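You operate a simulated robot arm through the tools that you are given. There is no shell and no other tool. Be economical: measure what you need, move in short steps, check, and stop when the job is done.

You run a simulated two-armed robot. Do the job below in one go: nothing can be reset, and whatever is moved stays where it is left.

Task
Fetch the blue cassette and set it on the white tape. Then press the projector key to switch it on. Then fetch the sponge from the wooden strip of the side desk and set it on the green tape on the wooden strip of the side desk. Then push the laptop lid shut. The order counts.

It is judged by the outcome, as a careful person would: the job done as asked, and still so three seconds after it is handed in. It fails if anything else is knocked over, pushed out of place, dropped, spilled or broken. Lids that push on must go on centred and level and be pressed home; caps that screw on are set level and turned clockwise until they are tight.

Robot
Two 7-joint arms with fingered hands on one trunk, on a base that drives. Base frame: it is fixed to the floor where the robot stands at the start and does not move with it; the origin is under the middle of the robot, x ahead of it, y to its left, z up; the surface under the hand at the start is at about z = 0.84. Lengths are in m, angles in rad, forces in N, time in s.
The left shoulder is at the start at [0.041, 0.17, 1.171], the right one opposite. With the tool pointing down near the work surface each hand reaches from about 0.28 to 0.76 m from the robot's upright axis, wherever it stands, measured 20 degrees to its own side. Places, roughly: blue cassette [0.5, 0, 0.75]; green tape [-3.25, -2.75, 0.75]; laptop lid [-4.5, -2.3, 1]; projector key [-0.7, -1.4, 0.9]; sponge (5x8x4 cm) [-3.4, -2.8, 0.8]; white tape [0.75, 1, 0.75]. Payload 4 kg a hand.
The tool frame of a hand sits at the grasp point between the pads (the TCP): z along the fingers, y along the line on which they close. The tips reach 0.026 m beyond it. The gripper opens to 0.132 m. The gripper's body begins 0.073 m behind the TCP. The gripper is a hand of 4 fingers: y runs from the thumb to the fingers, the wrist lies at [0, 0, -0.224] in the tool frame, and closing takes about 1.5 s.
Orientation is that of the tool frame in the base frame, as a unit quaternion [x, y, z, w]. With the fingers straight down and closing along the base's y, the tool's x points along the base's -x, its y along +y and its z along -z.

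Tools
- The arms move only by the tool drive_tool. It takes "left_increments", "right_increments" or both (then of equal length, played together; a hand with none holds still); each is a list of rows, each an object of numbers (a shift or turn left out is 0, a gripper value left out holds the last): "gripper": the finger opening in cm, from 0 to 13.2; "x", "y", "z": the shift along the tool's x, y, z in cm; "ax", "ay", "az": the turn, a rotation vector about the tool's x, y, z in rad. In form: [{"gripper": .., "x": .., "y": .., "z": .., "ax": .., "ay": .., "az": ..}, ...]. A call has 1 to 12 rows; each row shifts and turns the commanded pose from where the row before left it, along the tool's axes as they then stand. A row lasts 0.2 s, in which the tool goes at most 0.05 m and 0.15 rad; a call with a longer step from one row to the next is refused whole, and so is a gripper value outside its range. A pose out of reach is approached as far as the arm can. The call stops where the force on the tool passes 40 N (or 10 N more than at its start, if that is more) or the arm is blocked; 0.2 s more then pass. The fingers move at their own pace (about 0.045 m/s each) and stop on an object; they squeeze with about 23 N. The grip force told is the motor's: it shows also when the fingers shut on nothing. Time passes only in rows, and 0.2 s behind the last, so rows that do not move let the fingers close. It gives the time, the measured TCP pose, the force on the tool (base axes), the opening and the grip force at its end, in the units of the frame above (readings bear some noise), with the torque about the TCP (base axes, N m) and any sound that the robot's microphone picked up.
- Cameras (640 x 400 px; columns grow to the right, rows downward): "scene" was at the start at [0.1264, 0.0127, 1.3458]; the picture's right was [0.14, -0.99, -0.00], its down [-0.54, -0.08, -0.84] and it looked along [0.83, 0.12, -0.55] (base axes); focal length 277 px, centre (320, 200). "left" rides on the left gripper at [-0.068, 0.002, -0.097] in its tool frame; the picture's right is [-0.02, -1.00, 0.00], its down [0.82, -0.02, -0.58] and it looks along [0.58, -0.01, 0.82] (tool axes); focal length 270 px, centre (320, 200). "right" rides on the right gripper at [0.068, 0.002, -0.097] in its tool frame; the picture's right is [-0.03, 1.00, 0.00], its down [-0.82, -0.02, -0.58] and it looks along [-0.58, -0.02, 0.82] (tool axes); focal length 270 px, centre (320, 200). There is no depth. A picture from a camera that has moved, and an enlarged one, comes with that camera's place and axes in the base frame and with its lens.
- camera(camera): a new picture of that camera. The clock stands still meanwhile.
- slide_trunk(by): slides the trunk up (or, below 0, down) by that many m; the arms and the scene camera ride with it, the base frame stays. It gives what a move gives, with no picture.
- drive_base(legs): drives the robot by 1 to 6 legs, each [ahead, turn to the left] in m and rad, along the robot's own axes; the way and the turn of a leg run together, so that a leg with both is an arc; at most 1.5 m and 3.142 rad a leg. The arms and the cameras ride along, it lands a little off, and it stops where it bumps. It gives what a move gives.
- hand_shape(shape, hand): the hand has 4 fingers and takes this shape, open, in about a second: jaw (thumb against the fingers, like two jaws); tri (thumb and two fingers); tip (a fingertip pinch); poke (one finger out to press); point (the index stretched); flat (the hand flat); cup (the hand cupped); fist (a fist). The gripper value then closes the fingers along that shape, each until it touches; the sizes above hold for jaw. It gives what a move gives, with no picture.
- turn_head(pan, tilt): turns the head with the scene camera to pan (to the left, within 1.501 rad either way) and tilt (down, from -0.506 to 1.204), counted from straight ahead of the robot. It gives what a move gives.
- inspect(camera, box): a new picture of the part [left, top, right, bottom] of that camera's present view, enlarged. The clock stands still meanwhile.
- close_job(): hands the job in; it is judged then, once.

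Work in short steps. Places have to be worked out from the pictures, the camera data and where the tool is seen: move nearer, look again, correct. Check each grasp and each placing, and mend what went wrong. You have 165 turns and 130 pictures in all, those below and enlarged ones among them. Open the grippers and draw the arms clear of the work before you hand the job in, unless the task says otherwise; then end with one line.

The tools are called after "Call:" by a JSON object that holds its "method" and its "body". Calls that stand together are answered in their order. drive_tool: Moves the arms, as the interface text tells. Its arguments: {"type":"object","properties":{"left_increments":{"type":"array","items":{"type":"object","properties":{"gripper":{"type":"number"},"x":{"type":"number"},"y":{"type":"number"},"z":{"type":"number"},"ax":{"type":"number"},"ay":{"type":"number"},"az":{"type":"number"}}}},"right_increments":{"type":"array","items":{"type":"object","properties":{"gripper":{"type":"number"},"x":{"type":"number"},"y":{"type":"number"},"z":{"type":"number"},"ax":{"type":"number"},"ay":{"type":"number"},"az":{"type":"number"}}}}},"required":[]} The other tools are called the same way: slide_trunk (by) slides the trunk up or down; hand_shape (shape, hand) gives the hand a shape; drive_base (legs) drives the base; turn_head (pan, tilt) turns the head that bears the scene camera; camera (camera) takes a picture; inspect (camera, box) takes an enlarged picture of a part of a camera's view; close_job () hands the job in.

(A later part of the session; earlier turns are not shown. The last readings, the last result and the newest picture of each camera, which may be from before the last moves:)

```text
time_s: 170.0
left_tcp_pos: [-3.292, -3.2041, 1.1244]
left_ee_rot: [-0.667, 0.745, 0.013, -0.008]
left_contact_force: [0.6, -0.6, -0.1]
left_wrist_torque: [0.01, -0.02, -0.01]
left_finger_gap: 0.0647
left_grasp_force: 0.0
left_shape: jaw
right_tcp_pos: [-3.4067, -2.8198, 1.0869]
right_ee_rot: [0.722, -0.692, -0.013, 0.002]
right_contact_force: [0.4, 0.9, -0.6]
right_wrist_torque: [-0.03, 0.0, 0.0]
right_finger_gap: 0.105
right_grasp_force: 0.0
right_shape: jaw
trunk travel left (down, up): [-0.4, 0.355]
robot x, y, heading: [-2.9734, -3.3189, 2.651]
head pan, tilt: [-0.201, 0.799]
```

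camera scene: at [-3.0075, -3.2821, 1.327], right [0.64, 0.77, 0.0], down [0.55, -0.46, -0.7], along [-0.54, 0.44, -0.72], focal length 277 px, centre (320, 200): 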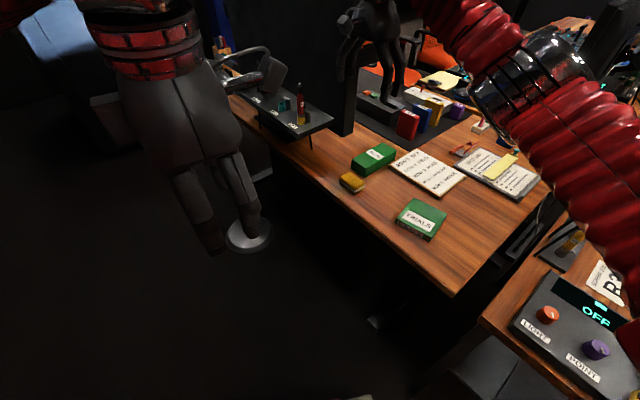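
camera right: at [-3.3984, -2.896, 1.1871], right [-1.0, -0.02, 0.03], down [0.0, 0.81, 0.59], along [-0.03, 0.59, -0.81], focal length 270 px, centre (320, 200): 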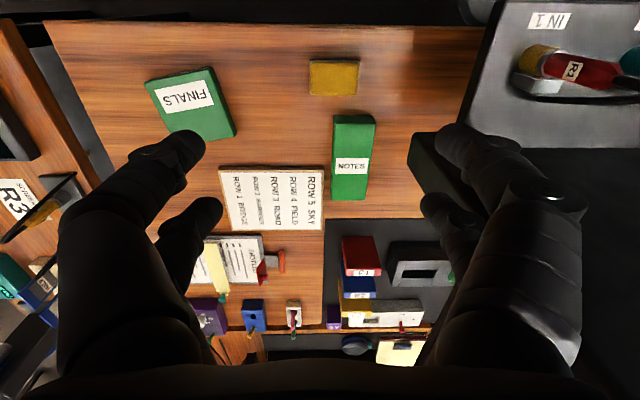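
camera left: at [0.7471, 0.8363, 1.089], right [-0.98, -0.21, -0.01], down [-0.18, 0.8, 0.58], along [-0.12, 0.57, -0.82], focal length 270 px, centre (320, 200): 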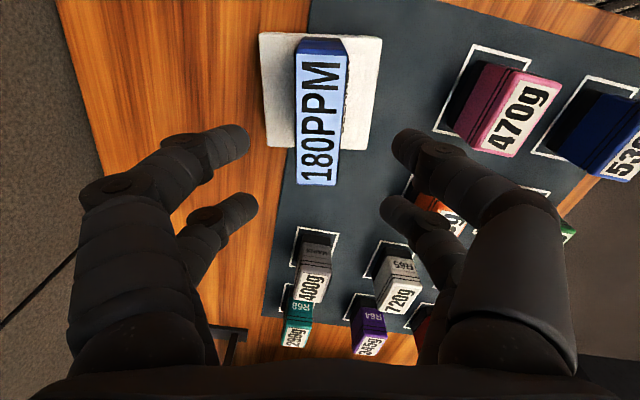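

Now align on the sponge and descend to z≈0.88.

Call:
{"method": "drive_tool", "body": {"right_increments": [{"y": 1.4, "x": -0.3, "z": 2}, {"z": 4}, {"z": 4}, {"z": 4}, {"z": 4}, {"z": 2.5}, {}]}}

Call:
{"method": "camera", "body": {"camera": "right"}}

Call:
{"method": "inspect", "body": {"camera": "scene", "box": [300, 80, 460, 180]}}

```text
time_s: 171.6
left_tcp_pos: [-3.2905, -3.204, 1.1265]
left_ee_rot: [-0.667, 0.745, 0.014, -0.008]
left_contact_force: [0.1, -0.8, -0.8]
left_wrist_torque: [-0.03, 0.0, -0.04]
left_finger_gap: 0.0647
left_grasp_force: 0.1
left_shape: jaw
right_tcp_pos: [-3.4232, -2.8137, 0.8845]
right_ee_rot: [0.722, -0.692, -0.014, 0.003]
right_contact_force: [-0.4, 0.5, -0.3]
right_wrist_torque: [0.01, 0.02, -0.02]
right_finger_gap: 0.1053
right_grasp_force: 0.1
right_shape: jaw
trunk travel left (down, up): [-0.4, 0.355]
robot x, y, heading: [-2.9715, -3.3163, 2.652]
head pan, tilt: [-0.201, 0.799]
```

```text
45 pictures are left
camera right: at [-3.4201, -2.884, 0.9798], right [-1.0, -0.02, 0.02], down [0.0, 0.81, 0.59], along [-0.03, 0.59, -0.81], focal length 270 px, centre (320, 200)
```

right: 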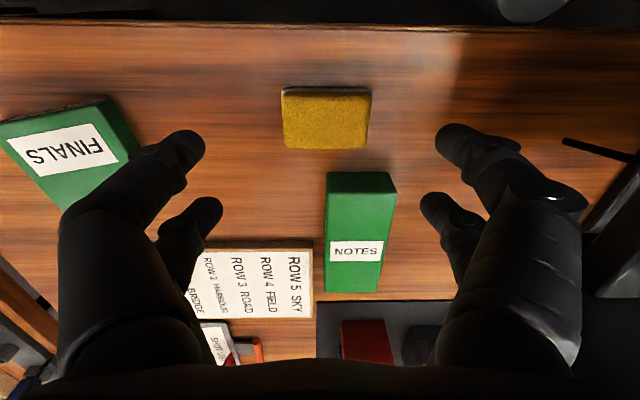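

```text
4.00 times, centred on (380, 130) of scene
camera zoom: at [-3.071, -3.2491, 1.3269], right [0.64, 0.77, 0.0], down [0.55, -0.46, -0.7], along [-0.54, 0.44, -0.72], focal length 1109 px, centre (80, 480)
```

zoom: 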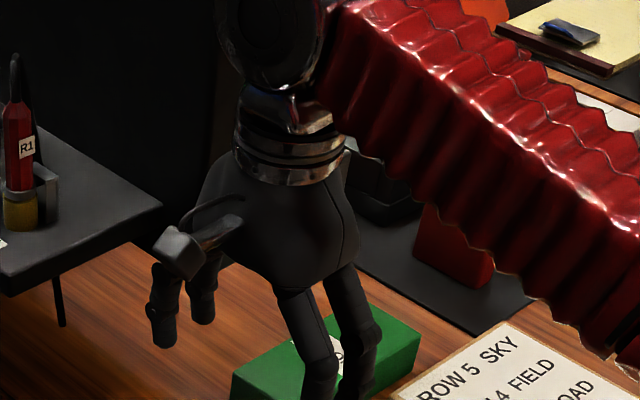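

Sponge top seems nearer z≈0.76. Fingers straddle it well; I descend further to z≈0.80 with a small correction and look again.

Call:
{"method": "drive_tool", "body": {"right_increments": [{"y": 0.5, "x": -0.2, "z": 2.5}, {"z": 3}, {"z": 2.5}, {}]}}

Call:
{"method": "camera", "body": {"camera": "right"}}

```text
time_s: 172.6
left_tcp_pos: [-3.2909, -3.2053, 1.1261]
left_ee_rot: [-0.667, 0.744, 0.013, -0.008]
left_contact_force: [1.0, -0.1, -1.0]
left_wrist_torque: [-0.01, -0.01, 0.04]
left_finger_gap: 0.0648
left_grasp_force: 0.1
left_shape: jaw
right_tcp_pos: [-3.4306, -2.8101, 0.8041]
right_ee_rot: [0.721, -0.692, -0.014, 0.003]
right_contact_force: [0.1, 0.4, -0.4]
right_wrist_torque: [0.0, 0.01, 0.01]
right_finger_gap: 0.1052
right_grasp_force: 0.2
right_shape: jaw
trunk travel left (down, up): [-0.4, 0.355]
robot x, y, heading: [-2.9766, -3.3196, 2.656]
head pan, tilt: [-0.201, 0.799]
```

```text
43 pictures are left
camera right: at [-3.427, -2.8809, 0.9003], right [-1.0, -0.02, 0.02], down [0.0, 0.81, 0.59], along [-0.03, 0.59, -0.81], focal length 270 px, centre (320, 200)
```

right: 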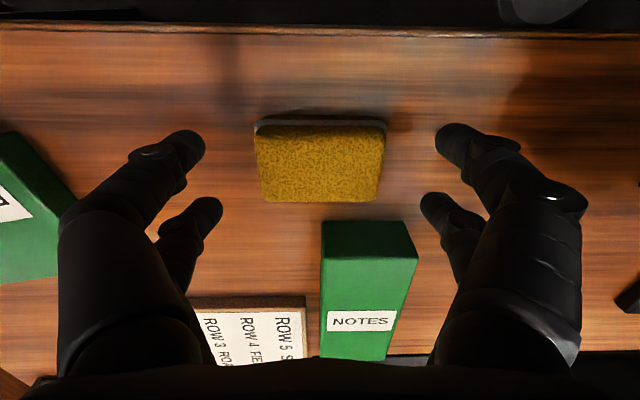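

Good; I keep a little away from the NOTES box (shift 0.4 cm toward me) and descend to grip height.

Call:
{"method": "drive_tool", "body": {"right_increments": [{"x": 0.4, "z": 1.5}, {"z": 1.5}, {"z": 1}, {"z": 0.6}, {}]}}

Call:
{"method": "camera", "body": {"camera": "right"}}

```text
time_s: 173.8
left_tcp_pos: [-3.2909, -3.205, 1.125]
left_ee_rot: [-0.667, 0.745, 0.015, -0.008]
left_contact_force: [0.1, 0.1, -0.1]
left_wrist_torque: [-0.02, -0.02, -0.01]
left_finger_gap: 0.0647
left_grasp_force: 0.1
left_shape: jaw
right_tcp_pos: [-3.4359, -2.8142, 0.7672]
right_ee_rot: [0.722, -0.691, -0.02, 0.007]
right_contact_force: [1.0, -3.0, 16.2]
right_wrist_torque: [-0.14, -1.07, -0.23]
right_finger_gap: 0.1054
right_grasp_force: 0.0
right_shape: jaw
trunk travel left (down, up): [-0.4, 0.355]
robot x, y, heading: [-2.9754, -3.3167, 2.652]
head pan, tilt: [-0.201, 0.799]
stopped in row 5 (right hand): the force on the tool passed its limit at 42 N (the readings are from after the stop); the commanded pose is now the measured one
```

```text
42 pictures are left
camera right: at [-3.4313, -2.8844, 0.8629], right [-1.0, -0.02, 0.04], down [0.01, 0.81, 0.59], along [-0.04, 0.59, -0.81], focal length 270 px, centre (320, 200)
```

right: 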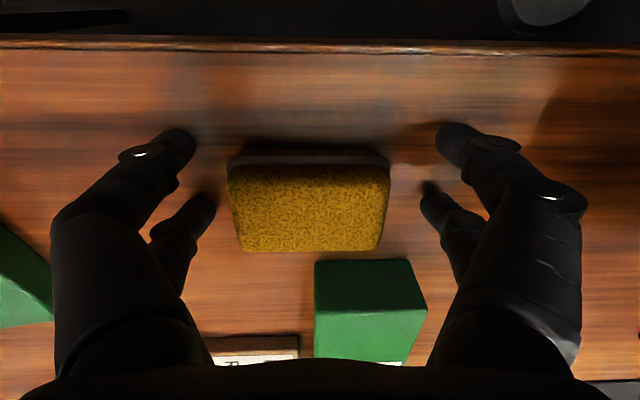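

The fingertips touched the desk (desk z≈0.74). I raise 0.6 cm, level out and close on the sponge.

Call:
{"method": "drive_tool", "body": {"right_increments": [{"z": -0.7}, {}, {"gripper": 0}, {}, {}, {}, {}, {}, {}]}}

Call:
{"method": "camera", "body": {"camera": "right"}}

```text
time_s: 175.8
left_tcp_pos: [-3.2897, -3.2058, 1.1267]
left_ee_rot: [-0.667, 0.745, 0.014, -0.008]
left_contact_force: [0.2, 0.2, 0.3]
left_wrist_torque: [-0.02, -0.01, -0.02]
left_finger_gap: 0.0652
left_grasp_force: 0.1
left_shape: jaw
right_tcp_pos: [-3.4336, -2.815, 0.771]
right_ee_rot: [0.722, -0.692, -0.018, 0.006]
right_contact_force: [-0.3, 1.1, 4.1]
right_wrist_torque: [0.17, -0.02, 0.03]
right_finger_gap: 0.0345
right_grasp_force: 23.1
right_shape: jaw
trunk travel left (down, up): [-0.4, 0.355]
robot x, y, heading: [-2.9757, -3.3191, 2.649]
head pan, tilt: [-0.201, 0.799]
```

```text
41 pictures are left
camera right: at [-3.4301, -2.8842, 0.8677], right [-1.0, -0.02, 0.03], down [0.01, 0.81, 0.59], along [-0.04, 0.59, -0.81], focal length 270 px, centre (320, 200)
```

right: 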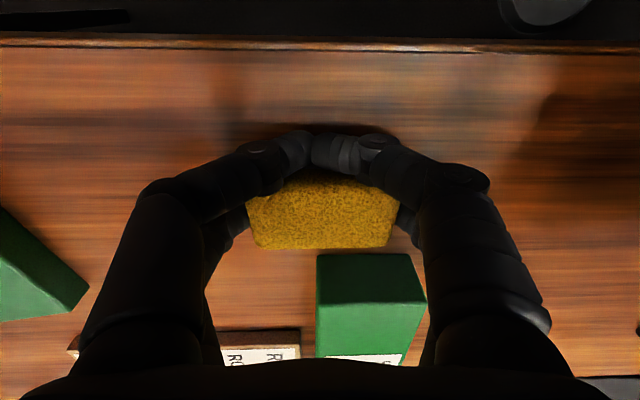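

Only the rear finger pair took the sponge; the front pair passed before it. I reopen, move 1.2 cm toward +y and look.

Call:
{"method": "drive_tool", "body": {"right_increments": [{"gripper": 10.5}, {}, {}, {}, {}, {}, {"x": -0.6}, {"x": -0.6}, {}]}}

Call:
{"method": "camera", "body": {"camera": "right"}}

```text
time_s: 177.8
left_tcp_pos: [-3.2913, -3.2057, 1.1261]
left_ee_rot: [-0.666, 0.745, 0.014, -0.008]
left_contact_force: [-0.1, 0.4, 0.6]
left_wrist_torque: [-0.01, -0.03, 0.0]
left_finger_gap: 0.0651
left_grasp_force: 0.0
left_shape: jaw
right_tcp_pos: [-3.4337, -2.8018, 0.7716]
right_ee_rot: [0.722, -0.692, -0.019, 0.005]
right_contact_force: [0.0, 0.0, 0.2]
right_wrist_torque: [-0.01, 0.0, -0.02]
right_finger_gap: 0.1045
right_grasp_force: 0.0
right_shape: jaw
trunk travel left (down, up): [-0.4, 0.355]
robot x, y, heading: [-2.9709, -3.3152, 2.653]
head pan, tilt: [-0.201, 0.799]
```

```text
40 pictures are left
camera right: at [-3.4302, -2.8719, 0.867], right [-1.0, -0.02, 0.03], down [0.01, 0.81, 0.59], along [-0.04, 0.59, -0.81], focal length 270 px, centre (320, 200)
```

right: 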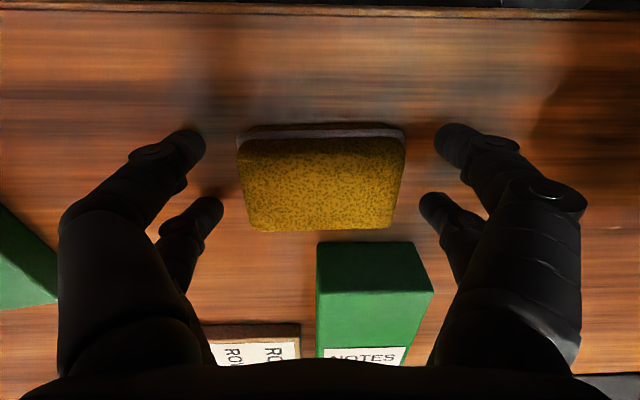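

Both finger pairs now flank the sponge. Close.

Call:
{"method": "drive_tool", "body": {"right_increments": [{"gripper": 0}, {}, {}, {}, {}, {}, {}]}}

Call:
{"method": "camera", "body": {"camera": "right"}}

```text
time_s: 179.4
left_tcp_pos: [-3.2918, -3.2048, 1.1258]
left_ee_rot: [-0.667, 0.745, 0.013, -0.008]
left_contact_force: [0.8, 0.3, -1.0]
left_wrist_torque: [0.0, 0.01, 0.02]
left_finger_gap: 0.0647
left_grasp_force: 0.1
left_shape: jaw
right_tcp_pos: [-3.4346, -2.8016, 0.7719]
right_ee_rot: [0.721, -0.692, -0.018, 0.005]
right_contact_force: [-1.3, 0.3, 0.1]
right_wrist_torque: [0.0, 0.02, -0.02]
right_finger_gap: 0.063
right_grasp_force: 23.3
right_shape: jaw
trunk travel left (down, up): [-0.4, 0.355]
robot x, y, heading: [-2.9753, -3.3179, 2.654]
head pan, tilt: [-0.201, 0.799]
```

```text
39 pictures are left
camera right: at [-3.4303, -2.872, 0.8671], right [-1.0, -0.02, 0.03], down [0.01, 0.81, 0.59], along [-0.04, 0.59, -0.81], focal length 270 px, centre (320, 200)
```

right: 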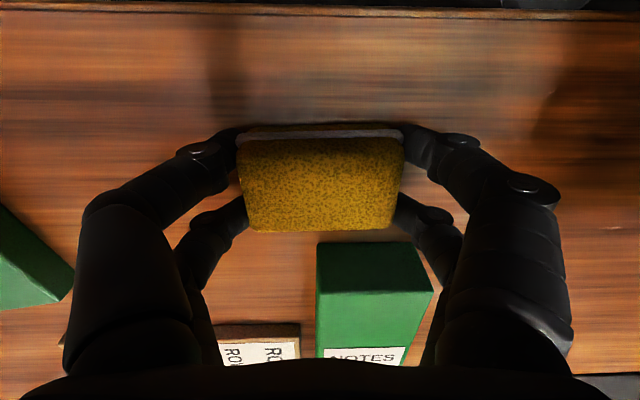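

Firm grip. Lift 16 cm and carry toward the green tape (≈[-3.208, -2.771]).

Call:
{"method": "drive_tool", "body": {"right_increments": [{"z": -3}, {"z": -4}, {"z": -4}, {"z": -4}, {"y": -3.8, "x": -0.36}, {"y": -3.8, "x": -0.36}, {"y": -3.8, "x": -0.36}, {"y": -3.8, "x": -0.36}, {"y": -3.8, "x": -0.36}, {"y": -3.8, "x": -0.36, "az": -0.1}, {}]}}

Call:
{"method": "camera", "body": {"camera": "right"}}

Call:
{"method": "camera", "body": {"camera": "scene"}}

```text
time_s: 181.8
left_tcp_pos: [-3.2909, -3.2051, 1.1265]
left_ee_rot: [-0.667, 0.745, 0.015, -0.008]
left_contact_force: [-0.5, -0.2, -1.1]
left_wrist_torque: [0.01, 0.0, 0.0]
left_finger_gap: 0.0649
left_grasp_force: 0.0
left_shape: jaw
right_tcp_pos: [-3.2033, -2.7739, 0.916]
right_ee_rot: [0.756, -0.654, -0.018, 0.005]
right_contact_force: [0.1, -0.1, -0.8]
right_wrist_torque: [0.01, 0.0, -0.01]
right_finger_gap: 0.0632
right_grasp_force: 23.1
right_shape: jaw
trunk travel left (down, up): [-0.4, 0.355]
robot x, y, heading: [-2.9683, -3.318, 2.654]
head pan, tilt: [-0.201, 0.799]
```

```text
38 pictures are left
camera right: at [-3.1917, -2.8428, 1.0108], right [-0.99, -0.12, 0.03], down [-0.08, 0.8, 0.59], along [-0.1, 0.59, -0.8], focal length 270 px, centre (320, 200)
```

right: 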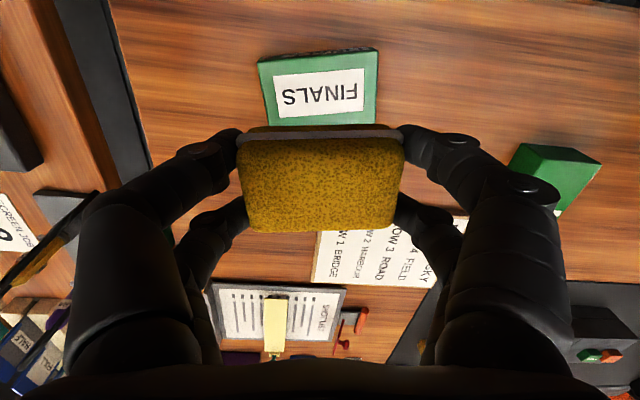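

```text
37 pictures are left
camera scene: at [-3.0715, -3.2489, 1.3268], right [0.64, 0.77, 0.0], down [0.55, -0.46, -0.7], along [-0.54, 0.44, -0.72], focal length 277 px, centre (320, 200)
```

scene: 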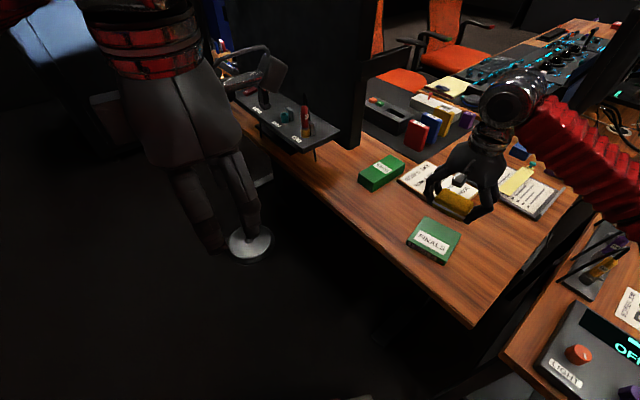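

The tape is straight below. A small shift, then lower to ≈1.5 cm above it and check from the scene camera.

Call:
{"method": "drive_tool", "body": {"right_increments": [{"x": -0.7, "y": 0.4, "z": 2}, {"z": 3}, {"z": 3}, {"z": 2}, {}]}}

Call:
{"method": "inspect", "body": {"camera": "scene", "box": [370, 180, 498, 276]}}

Call:
{"method": "camera", "body": {"camera": "right"}}

```text
time_s: 183.0
left_tcp_pos: [-3.2914, -3.2056, 1.1268]
left_ee_rot: [-0.667, 0.745, 0.013, -0.008]
left_contact_force: [0.5, 0.0, -0.3]
left_wrist_torque: [-0.01, 0.01, 0.02]
left_finger_gap: 0.0649
left_grasp_force: 0.0
left_shape: jaw
right_tcp_pos: [-3.2114, -2.7654, 0.8148]
right_ee_rot: [0.756, -0.654, -0.018, 0.005]
right_contact_force: [-0.3, 0.8, -0.6]
right_wrist_torque: [0.01, -0.01, 0.02]
right_finger_gap: 0.0631
right_grasp_force: 23.4
right_shape: jaw
trunk travel left (down, up): [-0.4, 0.355]
robot x, y, heading: [-2.9759, -3.319, 2.652]
head pan, tilt: [-0.201, 0.799]
```

```text
4.17 times, centred on (434, 228) of scene
camera zoom: at [-3.0709, -3.2491, 1.3269], right [0.64, 0.77, 0.0], down [0.55, -0.46, -0.7], along [-0.54, 0.44, -0.72], focal length 1155 px, centre (-155, 83)
```

zoom: 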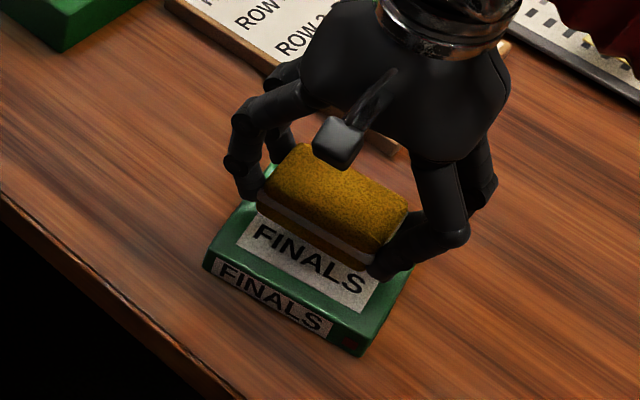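

```text
35 pictures are left
camera right: at [-3.2006, -2.8352, 0.9105], right [-0.99, -0.12, 0.03], down [-0.08, 0.8, 0.59], along [-0.1, 0.59, -0.8], focal length 270 px, centre (320, 200)
```

right: 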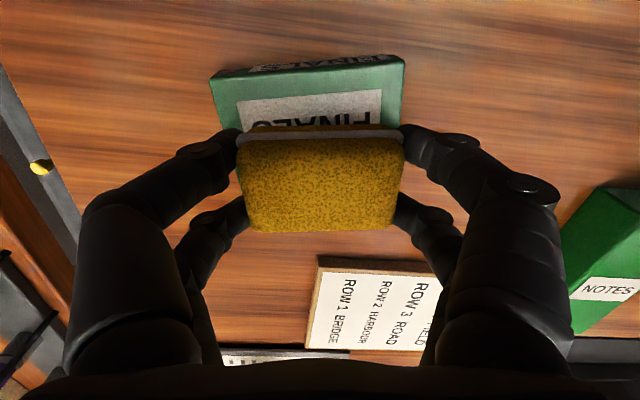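

Well centred (0.5 cm sideways to correct). Lower in small steps to contact.

Call:
{"method": "drive_tool", "body": {"right_increments": [{"y": -0.5, "z": 0.6}, {"z": 0.4}, {"z": 0.3}, {}]}}

```text
time_s: 184.0
left_tcp_pos: [-3.2914, -3.2061, 1.1269]
left_ee_rot: [-0.667, 0.745, 0.014, -0.007]
left_contact_force: [-0.3, -0.5, -0.4]
left_wrist_torque: [0.01, -0.02, -0.01]
left_finger_gap: 0.0653
left_grasp_force: 0.0
left_shape: jaw
right_tcp_pos: [-3.2076, -2.7638, 0.8011]
right_ee_rot: [0.755, -0.655, -0.017, 0.005]
right_contact_force: [0.3, -0.2, 0.3]
right_wrist_torque: [0.02, -0.02, 0.04]
right_finger_gap: 0.063
right_grasp_force: 22.5
right_shape: jaw
trunk travel left (down, up): [-0.4, 0.355]
robot x, y, heading: [-2.975, -3.3187, 2.654]
head pan, tilt: [-0.201, 0.799]
```

Call:
{"method": "drive_tool", "body": {"right_increments": [{"z": 0.25}, {"z": 0.25}, {}]}}

Call:
{"method": "inspect", "body": {"camera": "scene", "box": [370, 180, 498, 276]}}

```text
time_s: 184.8
left_tcp_pos: [-3.2905, -3.2055, 1.1268]
left_ee_rot: [-0.667, 0.745, 0.014, -0.008]
left_contact_force: [0.1, -0.3, -1.0]
left_wrist_torque: [0.03, -0.01, -0.01]
left_finger_gap: 0.0651
left_grasp_force: 0.1
left_shape: jaw
right_tcp_pos: [-3.2074, -2.7655, 0.7963]
right_ee_rot: [0.756, -0.654, -0.019, 0.005]
right_contact_force: [1.4, -0.7, -0.4]
right_wrist_torque: [-0.04, -0.03, 0.02]
right_finger_gap: 0.0629
right_grasp_force: 23.2
right_shape: jaw
trunk travel left (down, up): [-0.4, 0.355]
robot x, y, heading: [-2.9753, -3.3167, 2.649]
head pan, tilt: [-0.201, 0.799]
```

```text
4.17 times, centred on (434, 228) of scene
camera zoom: at [-3.0708, -3.2491, 1.3269], right [0.64, 0.77, 0.0], down [0.55, -0.46, -0.7], along [-0.54, 0.44, -0.72], focal length 1155 px, centre (-155, 83)
```

zoom: 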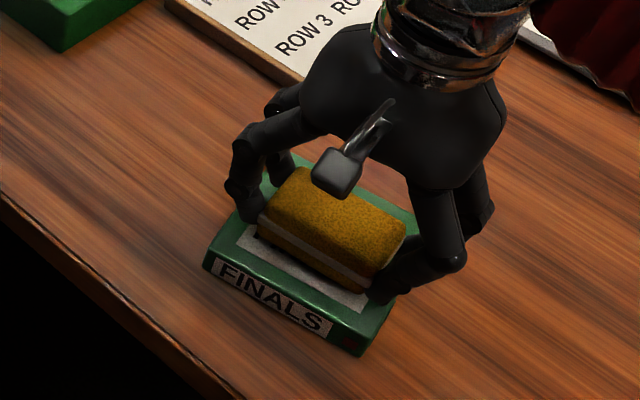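

Not yet touching; continue down gently.

Call:
{"method": "drive_tool", "body": {"right_increments": [{"z": 0.2}, {"z": 0.2}, {}]}}

```text
time_s: 185.6
left_tcp_pos: [-3.2909, -3.2056, 1.1263]
left_ee_rot: [-0.667, 0.745, 0.014, -0.009]
left_contact_force: [0.0, 0.0, 0.6]
left_wrist_torque: [0.02, -0.02, 0.0]
left_finger_gap: 0.065
left_grasp_force: 0.1
left_shape: jaw
right_tcp_pos: [-3.2071, -2.7637, 0.7923]
right_ee_rot: [0.755, -0.655, -0.018, 0.005]
right_contact_force: [-0.8, -0.5, 1.2]
right_wrist_torque: [0.0, -0.03, -0.02]
right_finger_gap: 0.063
right_grasp_force: 22.9
right_shape: jaw
trunk travel left (down, up): [-0.4, 0.355]
robot x, y, heading: [-2.9744, -3.3229, 2.658]
head pan, tilt: [-0.201, 0.799]
```

Call:
{"method": "drive_tool", "body": {"right_increments": [{"z": 0.2}, {}]}}

```text
time_s: 186.2
left_tcp_pos: [-3.2918, -3.2064, 1.1278]
left_ee_rot: [-0.667, 0.745, 0.015, -0.007]
left_contact_force: [-0.5, -0.2, -0.2]
left_wrist_torque: [0.02, 0.01, 0.03]
left_finger_gap: 0.065
left_grasp_force: 0.1
left_shape: jaw
right_tcp_pos: [-3.2073, -2.7639, 0.7916]
right_ee_rot: [0.756, -0.654, -0.02, 0.005]
right_contact_force: [1.6, 0.6, 8.5]
right_wrist_torque: [-0.06, -0.24, 0.01]
right_finger_gap: 0.063
right_grasp_force: 22.9
right_shape: jaw
trunk travel left (down, up): [-0.4, 0.355]
robot x, y, heading: [-2.9779, -3.3177, 2.652]
head pan, tilt: [-0.201, 0.799]
```

Contact (8.5 N). Release and rise.

Call:
{"method": "drive_tool", "body": {"right_increments": [{"z": -0.15}, {"gripper": 10.5}, {}, {}, {}, {}, {"z": -3}, {"z": -4}, {"z": -4}, {}]}}

Call:
{"method": "inspect", "body": {"camera": "scene", "box": [350, 150, 510, 270]}}

Call:
{"method": "camera", "body": {"camera": "right"}}

```text
time_s: 188.4
left_tcp_pos: [-3.29, -3.2051, 1.1264]
left_ee_rot: [-0.667, 0.744, 0.014, -0.009]
left_contact_force: [0.5, -0.6, -0.7]
left_wrist_torque: [0.01, 0.03, 0.0]
left_finger_gap: 0.0649
left_grasp_force: 0.0
left_shape: jaw
right_tcp_pos: [-3.2035, -2.766, 0.9036]
right_ee_rot: [0.756, -0.655, -0.018, 0.004]
right_contact_force: [-0.5, 1.1, 0.6]
right_wrist_torque: [0.0, 0.01, -0.03]
right_finger_gap: 0.1049
right_grasp_force: 0.1
right_shape: jaw
trunk travel left (down, up): [-0.4, 0.355]
robot x, y, heading: [-2.9742, -3.3143, 2.651]
head pan, tilt: [-0.201, 0.799]
```

```text
3.33 times, centred on (430, 210) of scene
camera zoom: at [-3.0708, -3.2489, 1.3268], right [0.64, 0.77, 0.0], down [0.55, -0.46, -0.7], along [-0.54, 0.44, -0.72], focal length 924 px, centre (-47, 167)
```

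zoom: 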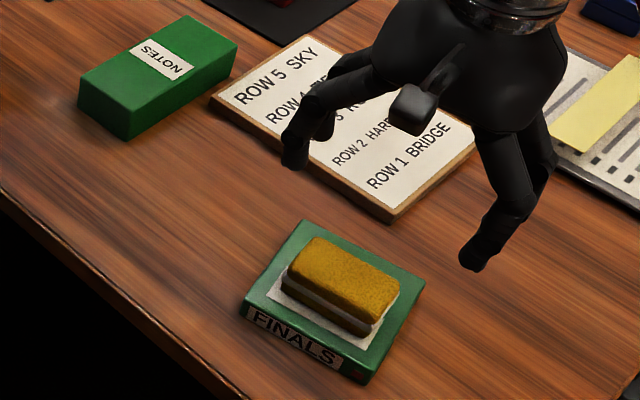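

```text
32 pictures are left
camera right: at [-3.193, -2.8355, 0.9985], right [-0.99, -0.12, 0.03], down [-0.08, 0.8, 0.59], along [-0.09, 0.59, -0.8], focal length 270 px, centre (320, 200)
```

right: 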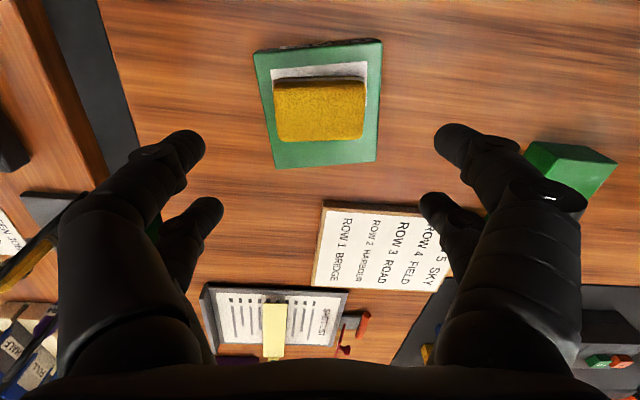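

The sponge sits squarely on the green tape. Raise and retract the right hand, then look for the laptop.

Call:
{"method": "drive_tool", "body": {"right_increments": [{"z": -4}, {"z": -4}, {"z": -4}, {"z": -4}, {"z": -4}, {"x": 4}, {"x": 4}, {"x": 4}, {"x": 4}, {}]}}

Call:
{"method": "drive_base", "body": {"legs": [[-0.1, 0], [0, 0.5]]}}

Call:
{"method": "turn_head", "body": {"pan": -0.5, "tilt": 0.25}}

Call:
{"method": "camera", "body": {"camera": "scene"}}

```text
time_s: 190.6
left_tcp_pos: [-3.2918, -3.2053, 1.126]
left_ee_rot: [-0.667, 0.745, 0.014, -0.006]
left_contact_force: [0.1, 0.0, -0.2]
left_wrist_torque: [0.0, 0.0, -0.01]
left_finger_gap: 0.0647
left_grasp_force: 0.1
left_shape: jaw
right_tcp_pos: [-3.1736, -2.926, 1.0976]
right_ee_rot: [0.756, -0.654, -0.018, 0.005]
right_contact_force: [0.1, 0.2, 0.4]
right_wrist_torque: [-0.01, 0.0, -0.01]
right_finger_gap: 0.1046
right_grasp_force: 0.0
right_shape: jaw
trunk travel left (down, up): [-0.4, 0.355]
robot x, y, heading: [-2.9755, -3.3184, 2.652]
head pan, tilt: [-0.201, 0.799]
```

```text
time_s: 193.3
left_tcp_pos: [-3.2191, -3.4187, 1.1259]
left_ee_rot: [0.831, -0.556, -0.012, 0.011]
left_contact_force: [0.0, 0.3, -0.2]
left_wrist_torque: [0.0, -0.04, 0.03]
left_finger_gap: 0.0648
left_grasp_force: 0.1
left_shape: jaw
right_tcp_pos: [-3.2495, -3.1173, 1.0978]
right_ee_rot: [0.895, -0.446, -0.015, 0.008]
right_contact_force: [-0.1, 0.5, 0.2]
right_wrist_torque: [0.01, -0.03, -0.03]
right_finger_gap: 0.1046
right_grasp_force: 0.0
right_shape: jaw
trunk travel left (down, up): [-0.4, 0.355]
robot x, y, heading: [-2.8901, -3.3339, -3.137]
head pan, tilt: [-0.201, 0.799]
```

```text
time_s: 194.3
left_tcp_pos: [-3.218, -3.4192, 1.127]
left_ee_rot: [0.831, -0.556, -0.013, 0.011]
left_contact_force: [1.2, -0.7, 0.1]
left_wrist_torque: [-0.02, -0.01, 0.0]
left_finger_gap: 0.0651
left_grasp_force: 0.0
left_shape: jaw
right_tcp_pos: [-3.2486, -3.1189, 1.0988]
right_ee_rot: [0.895, -0.447, -0.016, 0.008]
right_contact_force: [-1.0, -0.5, 0.4]
right_wrist_torque: [-0.01, 0.0, 0.03]
right_finger_gap: 0.1048
right_grasp_force: 0.2
right_shape: jaw
trunk travel left (down, up): [-0.4, 0.355]
robot x, y, heading: [-2.888, -3.3358, -3.131]
head pan, tilt: [-0.499, 0.25]
```

```text
31 pictures are left
camera scene: at [-3.0081, -3.2942, 1.3759], right [0.47, 0.88, 0.0], down [0.22, -0.12, -0.97], along [-0.85, 0.46, -0.25], focal length 277 px, centre (320, 200)
```

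scene: 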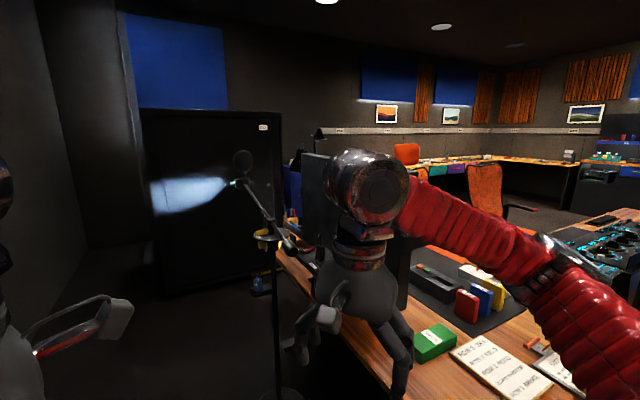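

The laptop place is hidden behind the monitor; a mic stand stands at about [-4.06, -2.96]. I drive 0.5 m on and look again.

Call:
{"method": "drive_base", "body": {"legs": [[0.5, 0]]}}

Call:
{"method": "turn_head", "body": {"pan": -0.6, "tilt": 0.35}}

Call:
{"method": "camera", "body": {"camera": "scene"}}

```text
time_s: 197.3
left_tcp_pos: [-3.7201, -3.4253, 1.127]
left_ee_rot: [0.832, -0.555, -0.012, 0.011]
left_contact_force: [-0.3, -0.3, 0.1]
left_wrist_torque: [0.02, -0.01, 0.0]
left_finger_gap: 0.0648
left_grasp_force: 0.0
left_shape: jaw
right_tcp_pos: [-3.7523, -3.1233, 1.0998]
right_ee_rot: [0.895, -0.446, -0.016, 0.009]
right_contact_force: [0.4, -0.3, 0.4]
right_wrist_torque: [0.03, -0.02, 0.0]
right_finger_gap: 0.1049
right_grasp_force: 0.1
right_shape: jaw
trunk travel left (down, up): [-0.4, 0.355]
robot x, y, heading: [-3.3902, -3.342, -3.128]
head pan, tilt: [-0.499, 0.25]
```

```text
time_s: 198.0
left_tcp_pos: [-3.7194, -3.4254, 1.1268]
left_ee_rot: [0.832, -0.554, -0.012, 0.01]
left_contact_force: [-0.4, 0.0, 0.0]
left_wrist_torque: [0.0, 0.03, 0.02]
left_finger_gap: 0.0651
left_grasp_force: 0.1
left_shape: jaw
right_tcp_pos: [-3.7518, -3.1246, 1.0996]
right_ee_rot: [0.895, -0.445, -0.017, 0.009]
right_contact_force: [0.2, -0.4, -0.5]
right_wrist_torque: [-0.04, 0.04, -0.03]
right_finger_gap: 0.1048
right_grasp_force: 0.0
right_shape: jaw
trunk travel left (down, up): [-0.4, 0.355]
robot x, y, heading: [-3.3881, -3.3413, -3.129]
head pan, tilt: [-0.6, 0.351]
```

```text
30 pictures are left
camera scene: at [-3.5052, -3.2904, 1.3666], right [0.55, 0.83, 0.0], down [0.29, -0.19, -0.94], along [-0.78, 0.52, -0.34], focal length 277 px, centre (320, 200)
```

scene: 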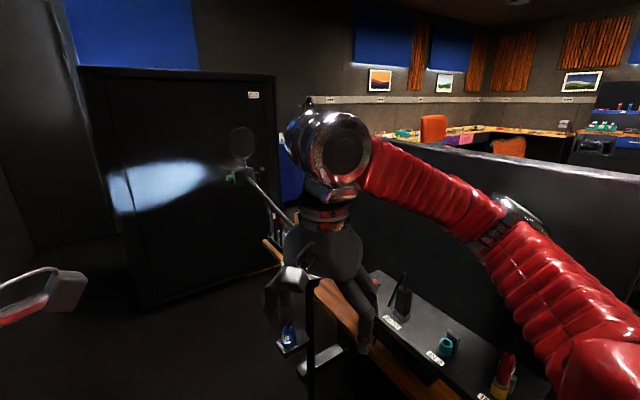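

My right arm blocks the view. I draw it in, and raise the trunk to see over the monitor.

Call:
{"method": "drive_tool", "body": {"right_increments": [{"x": 3}, {"x": 3}, {"x": 3}, {"x": 3}, {"y": -3}, {"y": -3}, {}]}}

Call:
{"method": "slide_trunk", "body": {"by": 0.3}}

Call:
{"method": "turn_head", "body": {"pan": -0.75, "tilt": 0.5}}

Call:
{"method": "camera", "body": {"camera": "scene"}}

```text
time_s: 199.6
left_tcp_pos: [-3.7202, -3.4235, 1.1284]
left_ee_rot: [0.832, -0.555, -0.012, 0.01]
left_contact_force: [-0.5, -0.2, 0.4]
left_wrist_torque: [0.0, -0.02, 0.01]
left_finger_gap: 0.0652
left_grasp_force: 0.1
left_shape: jaw
right_tcp_pos: [-3.6427, -3.1886, 1.1051]
right_ee_rot: [0.895, -0.445, -0.016, 0.009]
right_contact_force: [0.2, -0.1, 0.2]
right_wrist_torque: [0.0, 0.0, 0.0]
right_finger_gap: 0.1049
right_grasp_force: 0.0
right_shape: jaw
right hand out of reach, approached as far as the arm can: row 6
trunk travel left (down, up): [-0.4, 0.355]
robot x, y, heading: [-3.388, -3.3401, -3.128]
head pan, tilt: [-0.6, 0.351]
```

```text
time_s: 202.6
left_tcp_pos: [-3.7199, -3.4247, 1.4278]
left_ee_rot: [0.832, -0.555, -0.011, 0.012]
left_contact_force: [0.2, -0.2, -0.3]
left_wrist_torque: [0.02, 0.01, 0.0]
left_finger_gap: 0.0647
left_grasp_force: 0.0
left_shape: jaw
right_tcp_pos: [-3.6444, -3.1896, 1.4044]
right_ee_rot: [0.895, -0.445, -0.016, 0.009]
right_contact_force: [0.8, -0.4, 0.0]
right_wrist_torque: [0.0, -0.04, -0.01]
right_finger_gap: 0.1049
right_grasp_force: 0.0
right_shape: jaw
trunk travel left (down, up): [-0.7, 0.055]
robot x, y, heading: [-3.3909, -3.3423, -3.129]
head pan, tilt: [-0.6, 0.351]
```

```text
time_s: 203.3
left_tcp_pos: [-3.7198, -3.4249, 1.4263]
left_ee_rot: [0.832, -0.555, -0.012, 0.011]
left_contact_force: [0.1, 0.3, -0.1]
left_wrist_torque: [0.0, -0.03, 0.02]
left_finger_gap: 0.0649
left_grasp_force: 0.1
left_shape: jaw
right_tcp_pos: [-3.6438, -3.1892, 1.4047]
right_ee_rot: [0.895, -0.446, -0.017, 0.008]
right_contact_force: [-0.2, -0.9, 0.8]
right_wrist_torque: [0.01, -0.02, 0.03]
right_finger_gap: 0.1049
right_grasp_force: 0.1
right_shape: jaw
trunk travel left (down, up): [-0.7, 0.055]
robot x, y, heading: [-3.3939, -3.3412, -3.132]
head pan, tilt: [-0.75, 0.499]
```

```text
29 pictures are left
camera scene: at [-3.4685, -3.2804, 1.654], right [0.67, 0.74, 0.0], down [0.35, -0.32, -0.88], along [-0.65, 0.59, -0.48], focal length 277 px, centre (320, 200)
```

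scene: 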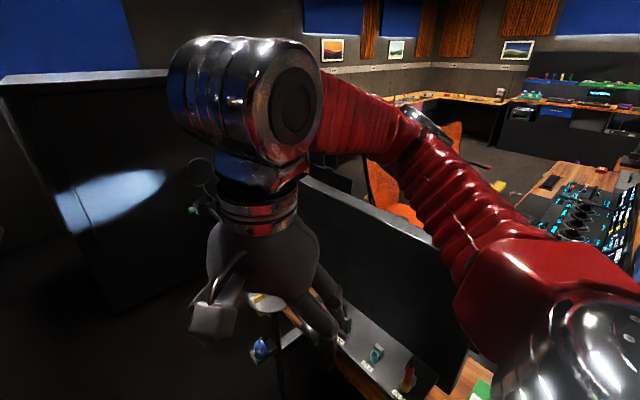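

The laptop should be behind the monitor; I use the right wrist camera as a scout by tilting the hand so it looks toward [-4.5, -2.3].

Call:
{"method": "drive_tool", "body": {"right_increments": [{"ay": -0.15}, {"ay": -0.15}, {"ay": -0.15}, {"ay": -0.1}, {}]}}

Call:
{"method": "camera", "body": {"camera": "right"}}

```text
time_s: 204.5
left_tcp_pos: [-3.7203, -3.4244, 1.4279]
left_ee_rot: [0.832, -0.555, -0.011, 0.011]
left_contact_force: [0.5, 1.2, 0.1]
left_wrist_torque: [-0.02, 0.02, 0.02]
left_finger_gap: 0.0652
left_grasp_force: 0.0
left_shape: jaw
right_tcp_pos: [-3.6459, -3.1919, 1.407]
right_ee_rot: [0.857, -0.431, -0.259, -0.112]
right_contact_force: [-1.5, 0.2, 0.1]
right_wrist_torque: [-0.05, 0.01, -0.01]
right_finger_gap: 0.1049
right_grasp_force: 0.1
right_shape: jaw
right hand out of reach, approached as far as the arm can: row 4
trunk travel left (down, up): [-0.7, 0.055]
robot x, y, heading: [-3.3904, -3.3417, -3.13]
head pan, tilt: [-0.75, 0.499]
```

```text
28 pictures are left
camera right: at [-3.5811, -3.2788, 1.4512], right [-0.81, -0.59, 0.04], down [-0.19, 0.33, 0.93], along [-0.56, 0.74, -0.37], focal length 270 px, centre (320, 200)
```

right: 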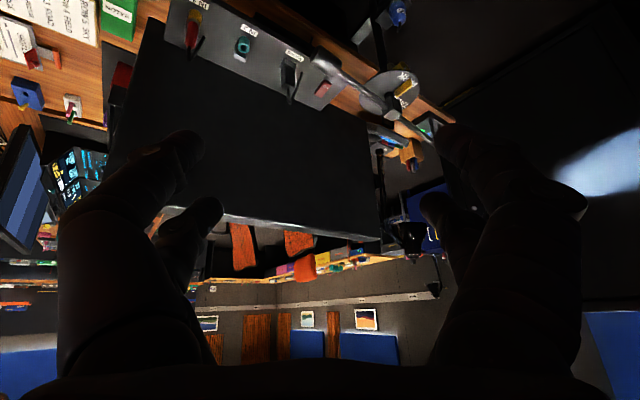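

The monitor still hides it. I drive on at a safe distance from the mic stand (toward [-4.15, -3.5]) to look past the monitor's end.

Call:
{"method": "drive_base", "body": {"legs": [[0, 0.2], [0.8, 0]]}}

Call:
{"method": "turn_head", "body": {"pan": -1.3, "tilt": 0.5}}

Call:
{"method": "camera", "body": {"camera": "scene"}}

```text
time_s: 209.7
left_tcp_pos: [-4.4846, -3.6539, 1.4274]
left_ee_rot: [0.881, -0.472, -0.011, 0.012]
left_contact_force: [-0.8, 0.0, 0.1]
left_wrist_torque: [0.02, -0.01, 0.03]
left_finger_gap: 0.0652
left_grasp_force: 0.0
left_shape: jaw
right_tcp_pos: [-4.4573, -3.4121, 1.4057]
right_ee_rot: [0.895, -0.345, -0.269, -0.086]
right_contact_force: [0.1, 0.4, -0.7]
right_wrist_torque: [0.0, 0.02, 0.0]
right_finger_gap: 0.1047
right_grasp_force: 0.0
right_shape: jaw
trunk travel left (down, up): [-0.7, 0.055]
robot x, y, heading: [-4.1733, -3.5096, -2.931]
head pan, tilt: [-0.75, 0.499]
```

```text
time_s: 210.6
left_tcp_pos: [-4.4846, -3.654, 1.4278]
left_ee_rot: [0.882, -0.472, -0.01, 0.012]
left_contact_force: [-0.1, -0.6, 0.5]
left_wrist_torque: [0.03, 0.0, 0.03]
left_finger_gap: 0.0653
left_grasp_force: 0.1
left_shape: jaw
right_tcp_pos: [-4.457, -3.4111, 1.4076]
right_ee_rot: [0.895, -0.347, -0.268, -0.087]
right_contact_force: [-0.4, -0.7, 0.2]
right_wrist_torque: [-0.03, 0.01, 0.02]
right_finger_gap: 0.1049
right_grasp_force: 0.1
right_shape: jaw
trunk travel left (down, up): [-0.7, 0.055]
robot x, y, heading: [-4.1787, -3.5102, -2.934]
head pan, tilt: [-1.3, 0.499]
```

```text
27 pictures are left
camera scene: at [-4.23, -3.4293, 1.654], right [0.89, 0.46, 0.0], down [0.22, -0.42, -0.88], along [-0.41, 0.78, -0.48], focal length 277 px, centre (320, 200)
```

scene: 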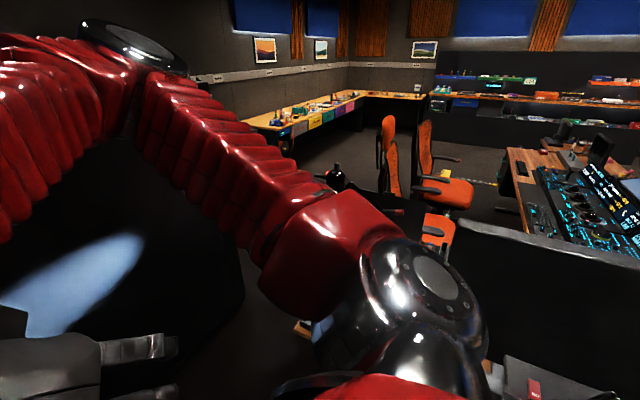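

My right shoulder is in the way. I turn the base right so the laptop comes straight ahead.

Call:
{"method": "drive_base", "body": {"legs": [[0, -1.25]]}}

Call:
{"method": "turn_head", "body": {"pan": -0.1, "tilt": 0.55}}

Call:
{"method": "camera", "body": {"camera": "scene"}}

```text
time_s: 213.3
left_tcp_pos: [-4.4925, -3.3816, 1.4285]
left_ee_rot: [-0.618, 0.786, 0.015, -0.008]
left_contact_force: [1.1, 0.4, -0.7]
left_wrist_torque: [-0.02, 0.0, -0.02]
left_finger_gap: 0.0649
left_grasp_force: 0.2
left_shape: jaw
right_tcp_pos: [-4.3079, -3.2384, 1.4135]
right_ee_rot: [-0.678, 0.68, 0.2, 0.194]
right_contact_force: [-0.5, 0.0, -0.6]
right_wrist_torque: [-0.03, 0.04, 0.0]
right_finger_gap: 0.105
right_grasp_force: 0.0
right_shape: jaw
trunk travel left (down, up): [-0.7, 0.055]
robot x, y, heading: [-4.1984, -3.5441, 2.49]
head pan, tilt: [-1.3, 0.499]
stopped in leg 1: the robot was blocked; the commanded pose is now the measured one
```

```text
time_s: 214.7
left_tcp_pos: [-4.4941, -3.3833, 1.4285]
left_ee_rot: [-0.619, 0.785, 0.015, -0.007]
left_contact_force: [-0.4, 0.4, 0.3]
left_wrist_torque: [-0.01, 0.0, 0.01]
left_finger_gap: 0.0651
left_grasp_force: 0.0
left_shape: jaw
right_tcp_pos: [-4.3095, -3.2395, 1.4126]
right_ee_rot: [-0.678, 0.68, 0.201, 0.196]
right_contact_force: [0.1, 0.3, 0.3]
right_wrist_torque: [0.0, -0.01, -0.04]
right_finger_gap: 0.1049
right_grasp_force: 0.1
right_shape: jaw
trunk travel left (down, up): [-0.7, 0.055]
robot x, y, heading: [-4.1979, -3.547, 2.492]
head pan, tilt: [-0.099, 0.55]
```

```text
26 pictures are left
camera scene: at [-4.2737, -3.4773, 1.6494], right [0.68, 0.73, 0.0], down [0.38, -0.36, -0.85], along [-0.62, 0.58, -0.52], focal length 277 px, centre (320, 200)
```

scene: 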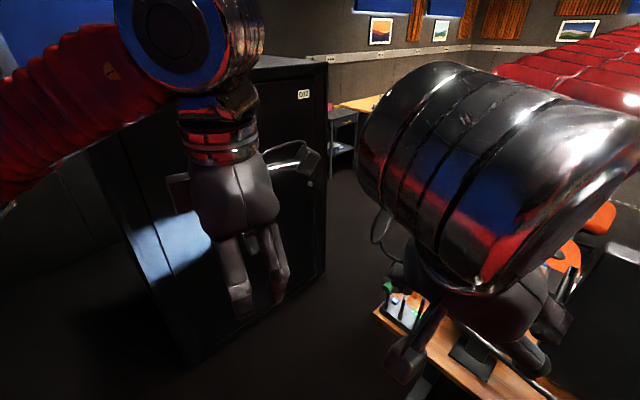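

There is a passage (~0.77 m) between the desk end (x≈−4.65) and the cabinet (x≈−5.42). I head for it, keeping clear of the mic at about [-4.58, -2.93, 1.2].

Call:
{"method": "drive_base", "body": {"legs": [[0, 0.3], [0.55, 0]]}}

Call:
{"method": "drive_base", "body": {"legs": [[0, -0.9]]}}

Call:
{"method": "turn_head", "body": {"pan": -0.15, "tilt": 0.55}}

Call:
{"method": "camera", "body": {"camera": "scene"}}

```text
time_s: 219.0
left_tcp_pos: [-5.0489, -3.2877, 1.428]
left_ee_rot: [0.729, -0.684, -0.014, 0.009]
left_contact_force: [-0.6, -0.5, 0.0]
left_wrist_torque: [-0.03, -0.03, -0.01]
left_finger_gap: 0.0651
left_grasp_force: 0.1
left_shape: jaw
right_tcp_pos: [-4.9133, -3.0982, 1.4147]
right_ee_rot: [0.773, -0.57, -0.226, -0.163]
right_contact_force: [-0.4, -0.6, 0.5]
right_wrist_torque: [-0.01, 0.0, 0.0]
right_finger_gap: 0.1049
right_grasp_force: 0.1
right_shape: jaw
trunk travel left (down, up): [-0.7, 0.055]
robot x, y, heading: [-4.7184, -3.3566, 2.792]
head pan, tilt: [-0.099, 0.55]
```

```text
time_s: 221.6
left_tcp_pos: [-4.9074, -3.0772, 1.4306]
left_ee_rot: [-0.417, 0.909, 0.017, -0.005]
left_contact_force: [1.1, -0.1, 0.0]
left_wrist_torque: [-0.02, 0.02, 0.0]
left_finger_gap: 0.0647
left_grasp_force: 0.0
left_shape: jaw
right_tcp_pos: [-4.6864, -3.0287, 1.4213]
right_ee_rot: [-0.499, 0.822, 0.138, 0.238]
right_contact_force: [0.2, -0.1, -0.3]
right_wrist_torque: [-0.01, 0.01, -0.01]
right_finger_gap: 0.1051
right_grasp_force: 0.0
right_shape: jaw
trunk travel left (down, up): [-0.7, 0.055]
robot x, y, heading: [-4.7577, -3.3727, 1.997]
head pan, tilt: [-0.099, 0.55]
stopped in leg 1: the robot was blocked; the commanded pose is now the measured one
```

```text
time_s: 222.2
left_tcp_pos: [-4.9078, -3.0772, 1.4305]
left_ee_rot: [-0.419, 0.908, 0.016, -0.005]
left_contact_force: [-0.2, -0.2, -0.3]
left_wrist_torque: [-0.02, 0.04, 0.02]
left_finger_gap: 0.065
left_grasp_force: 0.0
left_shape: jaw
right_tcp_pos: [-4.6857, -3.0287, 1.421]
right_ee_rot: [-0.499, 0.821, 0.138, 0.239]
right_contact_force: [0.1, -0.1, 0.4]
right_wrist_torque: [0.01, 0.02, -0.03]
right_finger_gap: 0.1051
right_grasp_force: 0.0
right_shape: jaw
trunk travel left (down, up): [-0.7, 0.055]
robot x, y, heading: [-4.7527, -3.376, 2.001]
head pan, tilt: [-0.15, 0.55]
```

```text
25 pictures are left
camera scene: at [-4.7841, -3.2776, 1.6494], right [0.96, 0.28, 0.0], down [0.14, -0.5, -0.85], along [-0.24, 0.82, -0.52], focal length 277 px, centre (320, 200)
```

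scene: 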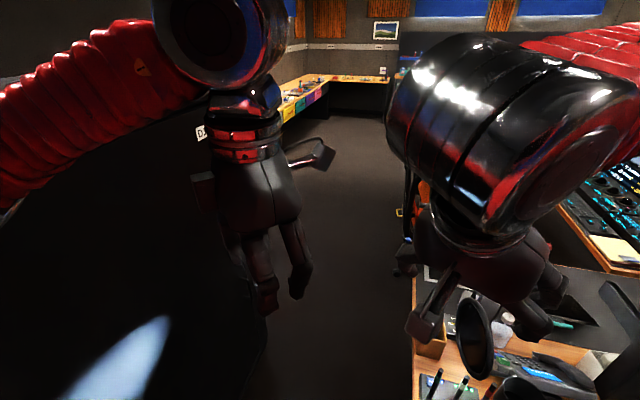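

I extend the left hand forward (to draw its elbow in), and lift the right hand a bit, before entering the passage.

Call:
{"method": "drive_tool", "body": {"left_increments": [{"y": 4, "x": -1.9}, {"y": 4, "x": -1.9}, {"y": 4, "x": -1.9}, {"y": 4, "x": -1.9}, {}]}}

Call:
{"method": "drive_base", "body": {"legs": [[0, 0.12], [0.42, 0], [0, -0.4], [0.25, 0]]}}

Call:
{"method": "turn_head", "body": {"pan": -1.0, "tilt": 0.7}}

Call:
{"method": "camera", "body": {"camera": "scene"}}

```text
time_s: 223.4
left_tcp_pos: [-4.9838, -2.9163, 1.4353]
left_ee_rot: [-0.418, 0.908, 0.017, -0.003]
left_contact_force: [-0.1, 0.4, 0.0]
left_wrist_torque: [0.03, -0.02, 0.04]
left_finger_gap: 0.0651
left_grasp_force: 0.0
left_shape: jaw
right_tcp_pos: [-4.6884, -3.0313, 1.422]
right_ee_rot: [-0.5, 0.821, 0.138, 0.239]
right_contact_force: [-0.2, -0.1, 0.2]
right_wrist_torque: [0.0, -0.04, -0.02]
right_finger_gap: 0.1047
right_grasp_force: 0.1
right_shape: jaw
trunk travel left (down, up): [-0.7, 0.055]
robot x, y, heading: [-4.7564, -3.3748, 2.004]
head pan, tilt: [-0.15, 0.55]
```

```text
time_s: 226.5
left_tcp_pos: [-5.2366, -2.5763, 1.4223]
left_ee_rot: [-0.462, 0.887, 0.01, -0.015]
left_contact_force: [-0.8, -0.9, 0.2]
left_wrist_torque: [-0.01, -0.03, 0.0]
left_finger_gap: 0.0648
left_grasp_force: 0.0
left_shape: jaw
right_tcp_pos: [-4.9417, -2.6438, 1.4087]
right_ee_rot: [-0.55, 0.79, 0.139, 0.232]
right_contact_force: [0.1, -0.1, 0.2]
right_wrist_torque: [0.0, 0.11, 0.06]
right_finger_gap: 0.1047
right_grasp_force: 0.0
right_shape: jaw
trunk travel left (down, up): [-0.7, 0.055]
robot x, y, heading: [-4.9703, -3.0402, 2.131]
head pan, tilt: [-0.15, 0.55]
stopped in leg 2: the robot was blocked; the commanded pose is now the measured one
```

```text
time_s: 227.7
left_tcp_pos: [-5.2336, -2.5788, 1.4237]
left_ee_rot: [-0.461, 0.887, 0.01, -0.015]
left_contact_force: [0.1, -0.1, 0.0]
left_wrist_torque: [0.0, -0.03, 0.03]
left_finger_gap: 0.065
left_grasp_force: 0.1
left_shape: jaw
right_tcp_pos: [-4.937, -2.6468, 1.4103]
right_ee_rot: [-0.549, 0.791, 0.141, 0.231]
right_contact_force: [-0.3, -0.5, -0.1]
right_wrist_torque: [0.01, -0.01, 0.0]
right_finger_gap: 0.1052
right_grasp_force: 0.1
right_shape: jaw
trunk travel left (down, up): [-0.7, 0.055]
robot x, y, heading: [-4.9645, -3.0372, 2.135]
head pan, tilt: [-1.0, 0.7]
```

```text
24 pictures are left
camera scene: at [-4.8842, -2.9922, 1.6375], right [0.9, -0.42, -0.04], down [-0.3, -0.56, -0.77], along [0.3, 0.71, -0.64], focal length 277 px, centre (320, 200)
```

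scene: 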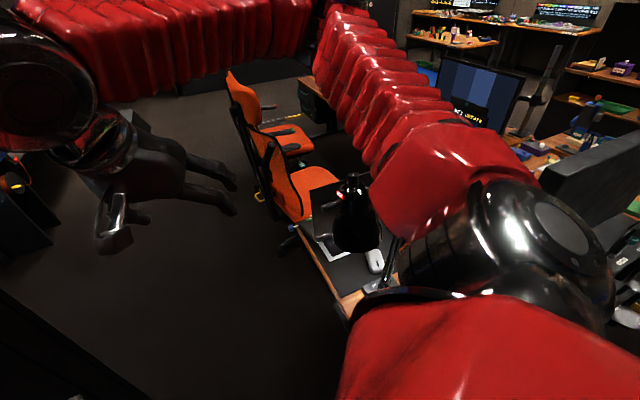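

The base seems slightly tipped against something at front-left. I back off a little and turn right, then zoom on the desk corner.

Call:
{"method": "drive_base", "body": {"legs": [[-0.08, 0], [0, -0.4]]}}

Call:
{"method": "turn_head", "body": {"pan": -0.8, "tilt": 0.6}}

Call:
{"method": "camera", "body": {"camera": "scene"}}

```text
time_s: 228.4
left_tcp_pos: [-5.256, -2.5442, 1.4007]
left_ee_rot: [-0.454, 0.891, -0.008, -0.012]
left_contact_force: [0.9, -1.0, 0.0]
left_wrist_torque: [0.09, 0.14, -0.02]
left_finger_gap: 0.0647
left_grasp_force: 0.0
left_shape: jaw
right_tcp_pos: [-4.9696, -2.6104, 1.3947]
right_ee_rot: [-0.553, 0.79, 0.118, 0.235]
right_contact_force: [1.3, -0.1, 0.0]
right_wrist_torque: [0.08, 0.06, 0.09]
right_finger_gap: 0.105
right_grasp_force: 0.1
right_shape: jaw
trunk travel left (down, up): [-0.7, 0.055]
robot x, y, heading: [-4.9626, -3.0414, 2.13]
head pan, tilt: [-1.0, 0.7]
stopped in leg 1: the robot was blocked; the commanded pose is now the measured one
```

```text
time_s: 229.1
left_tcp_pos: [-5.2468, -2.5452, 1.4028]
left_ee_rot: [-0.453, 0.891, -0.006, -0.014]
left_contact_force: [0.8, -0.9, -0.2]
left_wrist_torque: [0.04, 0.0, -0.03]
left_finger_gap: 0.0648
left_grasp_force: 0.1
left_shape: jaw
right_tcp_pos: [-4.96, -2.6132, 1.3989]
right_ee_rot: [-0.552, 0.791, 0.122, 0.232]
right_contact_force: [-0.7, -0.5, -1.3]
right_wrist_torque: [0.0, -0.02, 0.0]
right_finger_gap: 0.1048
right_grasp_force: 0.0
right_shape: jaw
trunk travel left (down, up): [-0.7, 0.055]
robot x, y, heading: [-4.9592, -3.0417, 2.127]
head pan, tilt: [-0.799, 0.6]
```

```text
23 pictures are left
camera scene: at [-4.917, -2.9614, 1.6448], right [0.97, -0.24, -0.02], down [-0.15, -0.54, -0.83], along [0.19, 0.81, -0.56], focal length 277 px, centre (320, 200)
```

scene: 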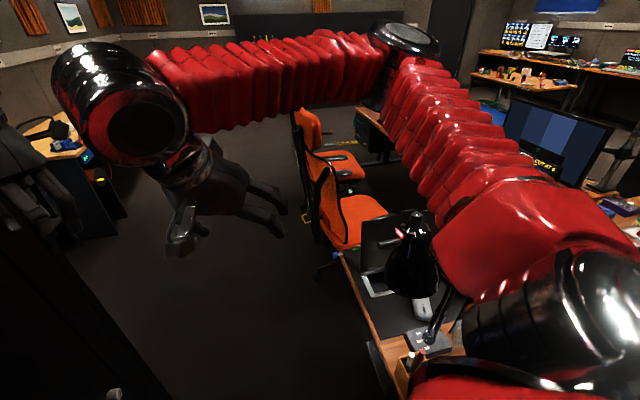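

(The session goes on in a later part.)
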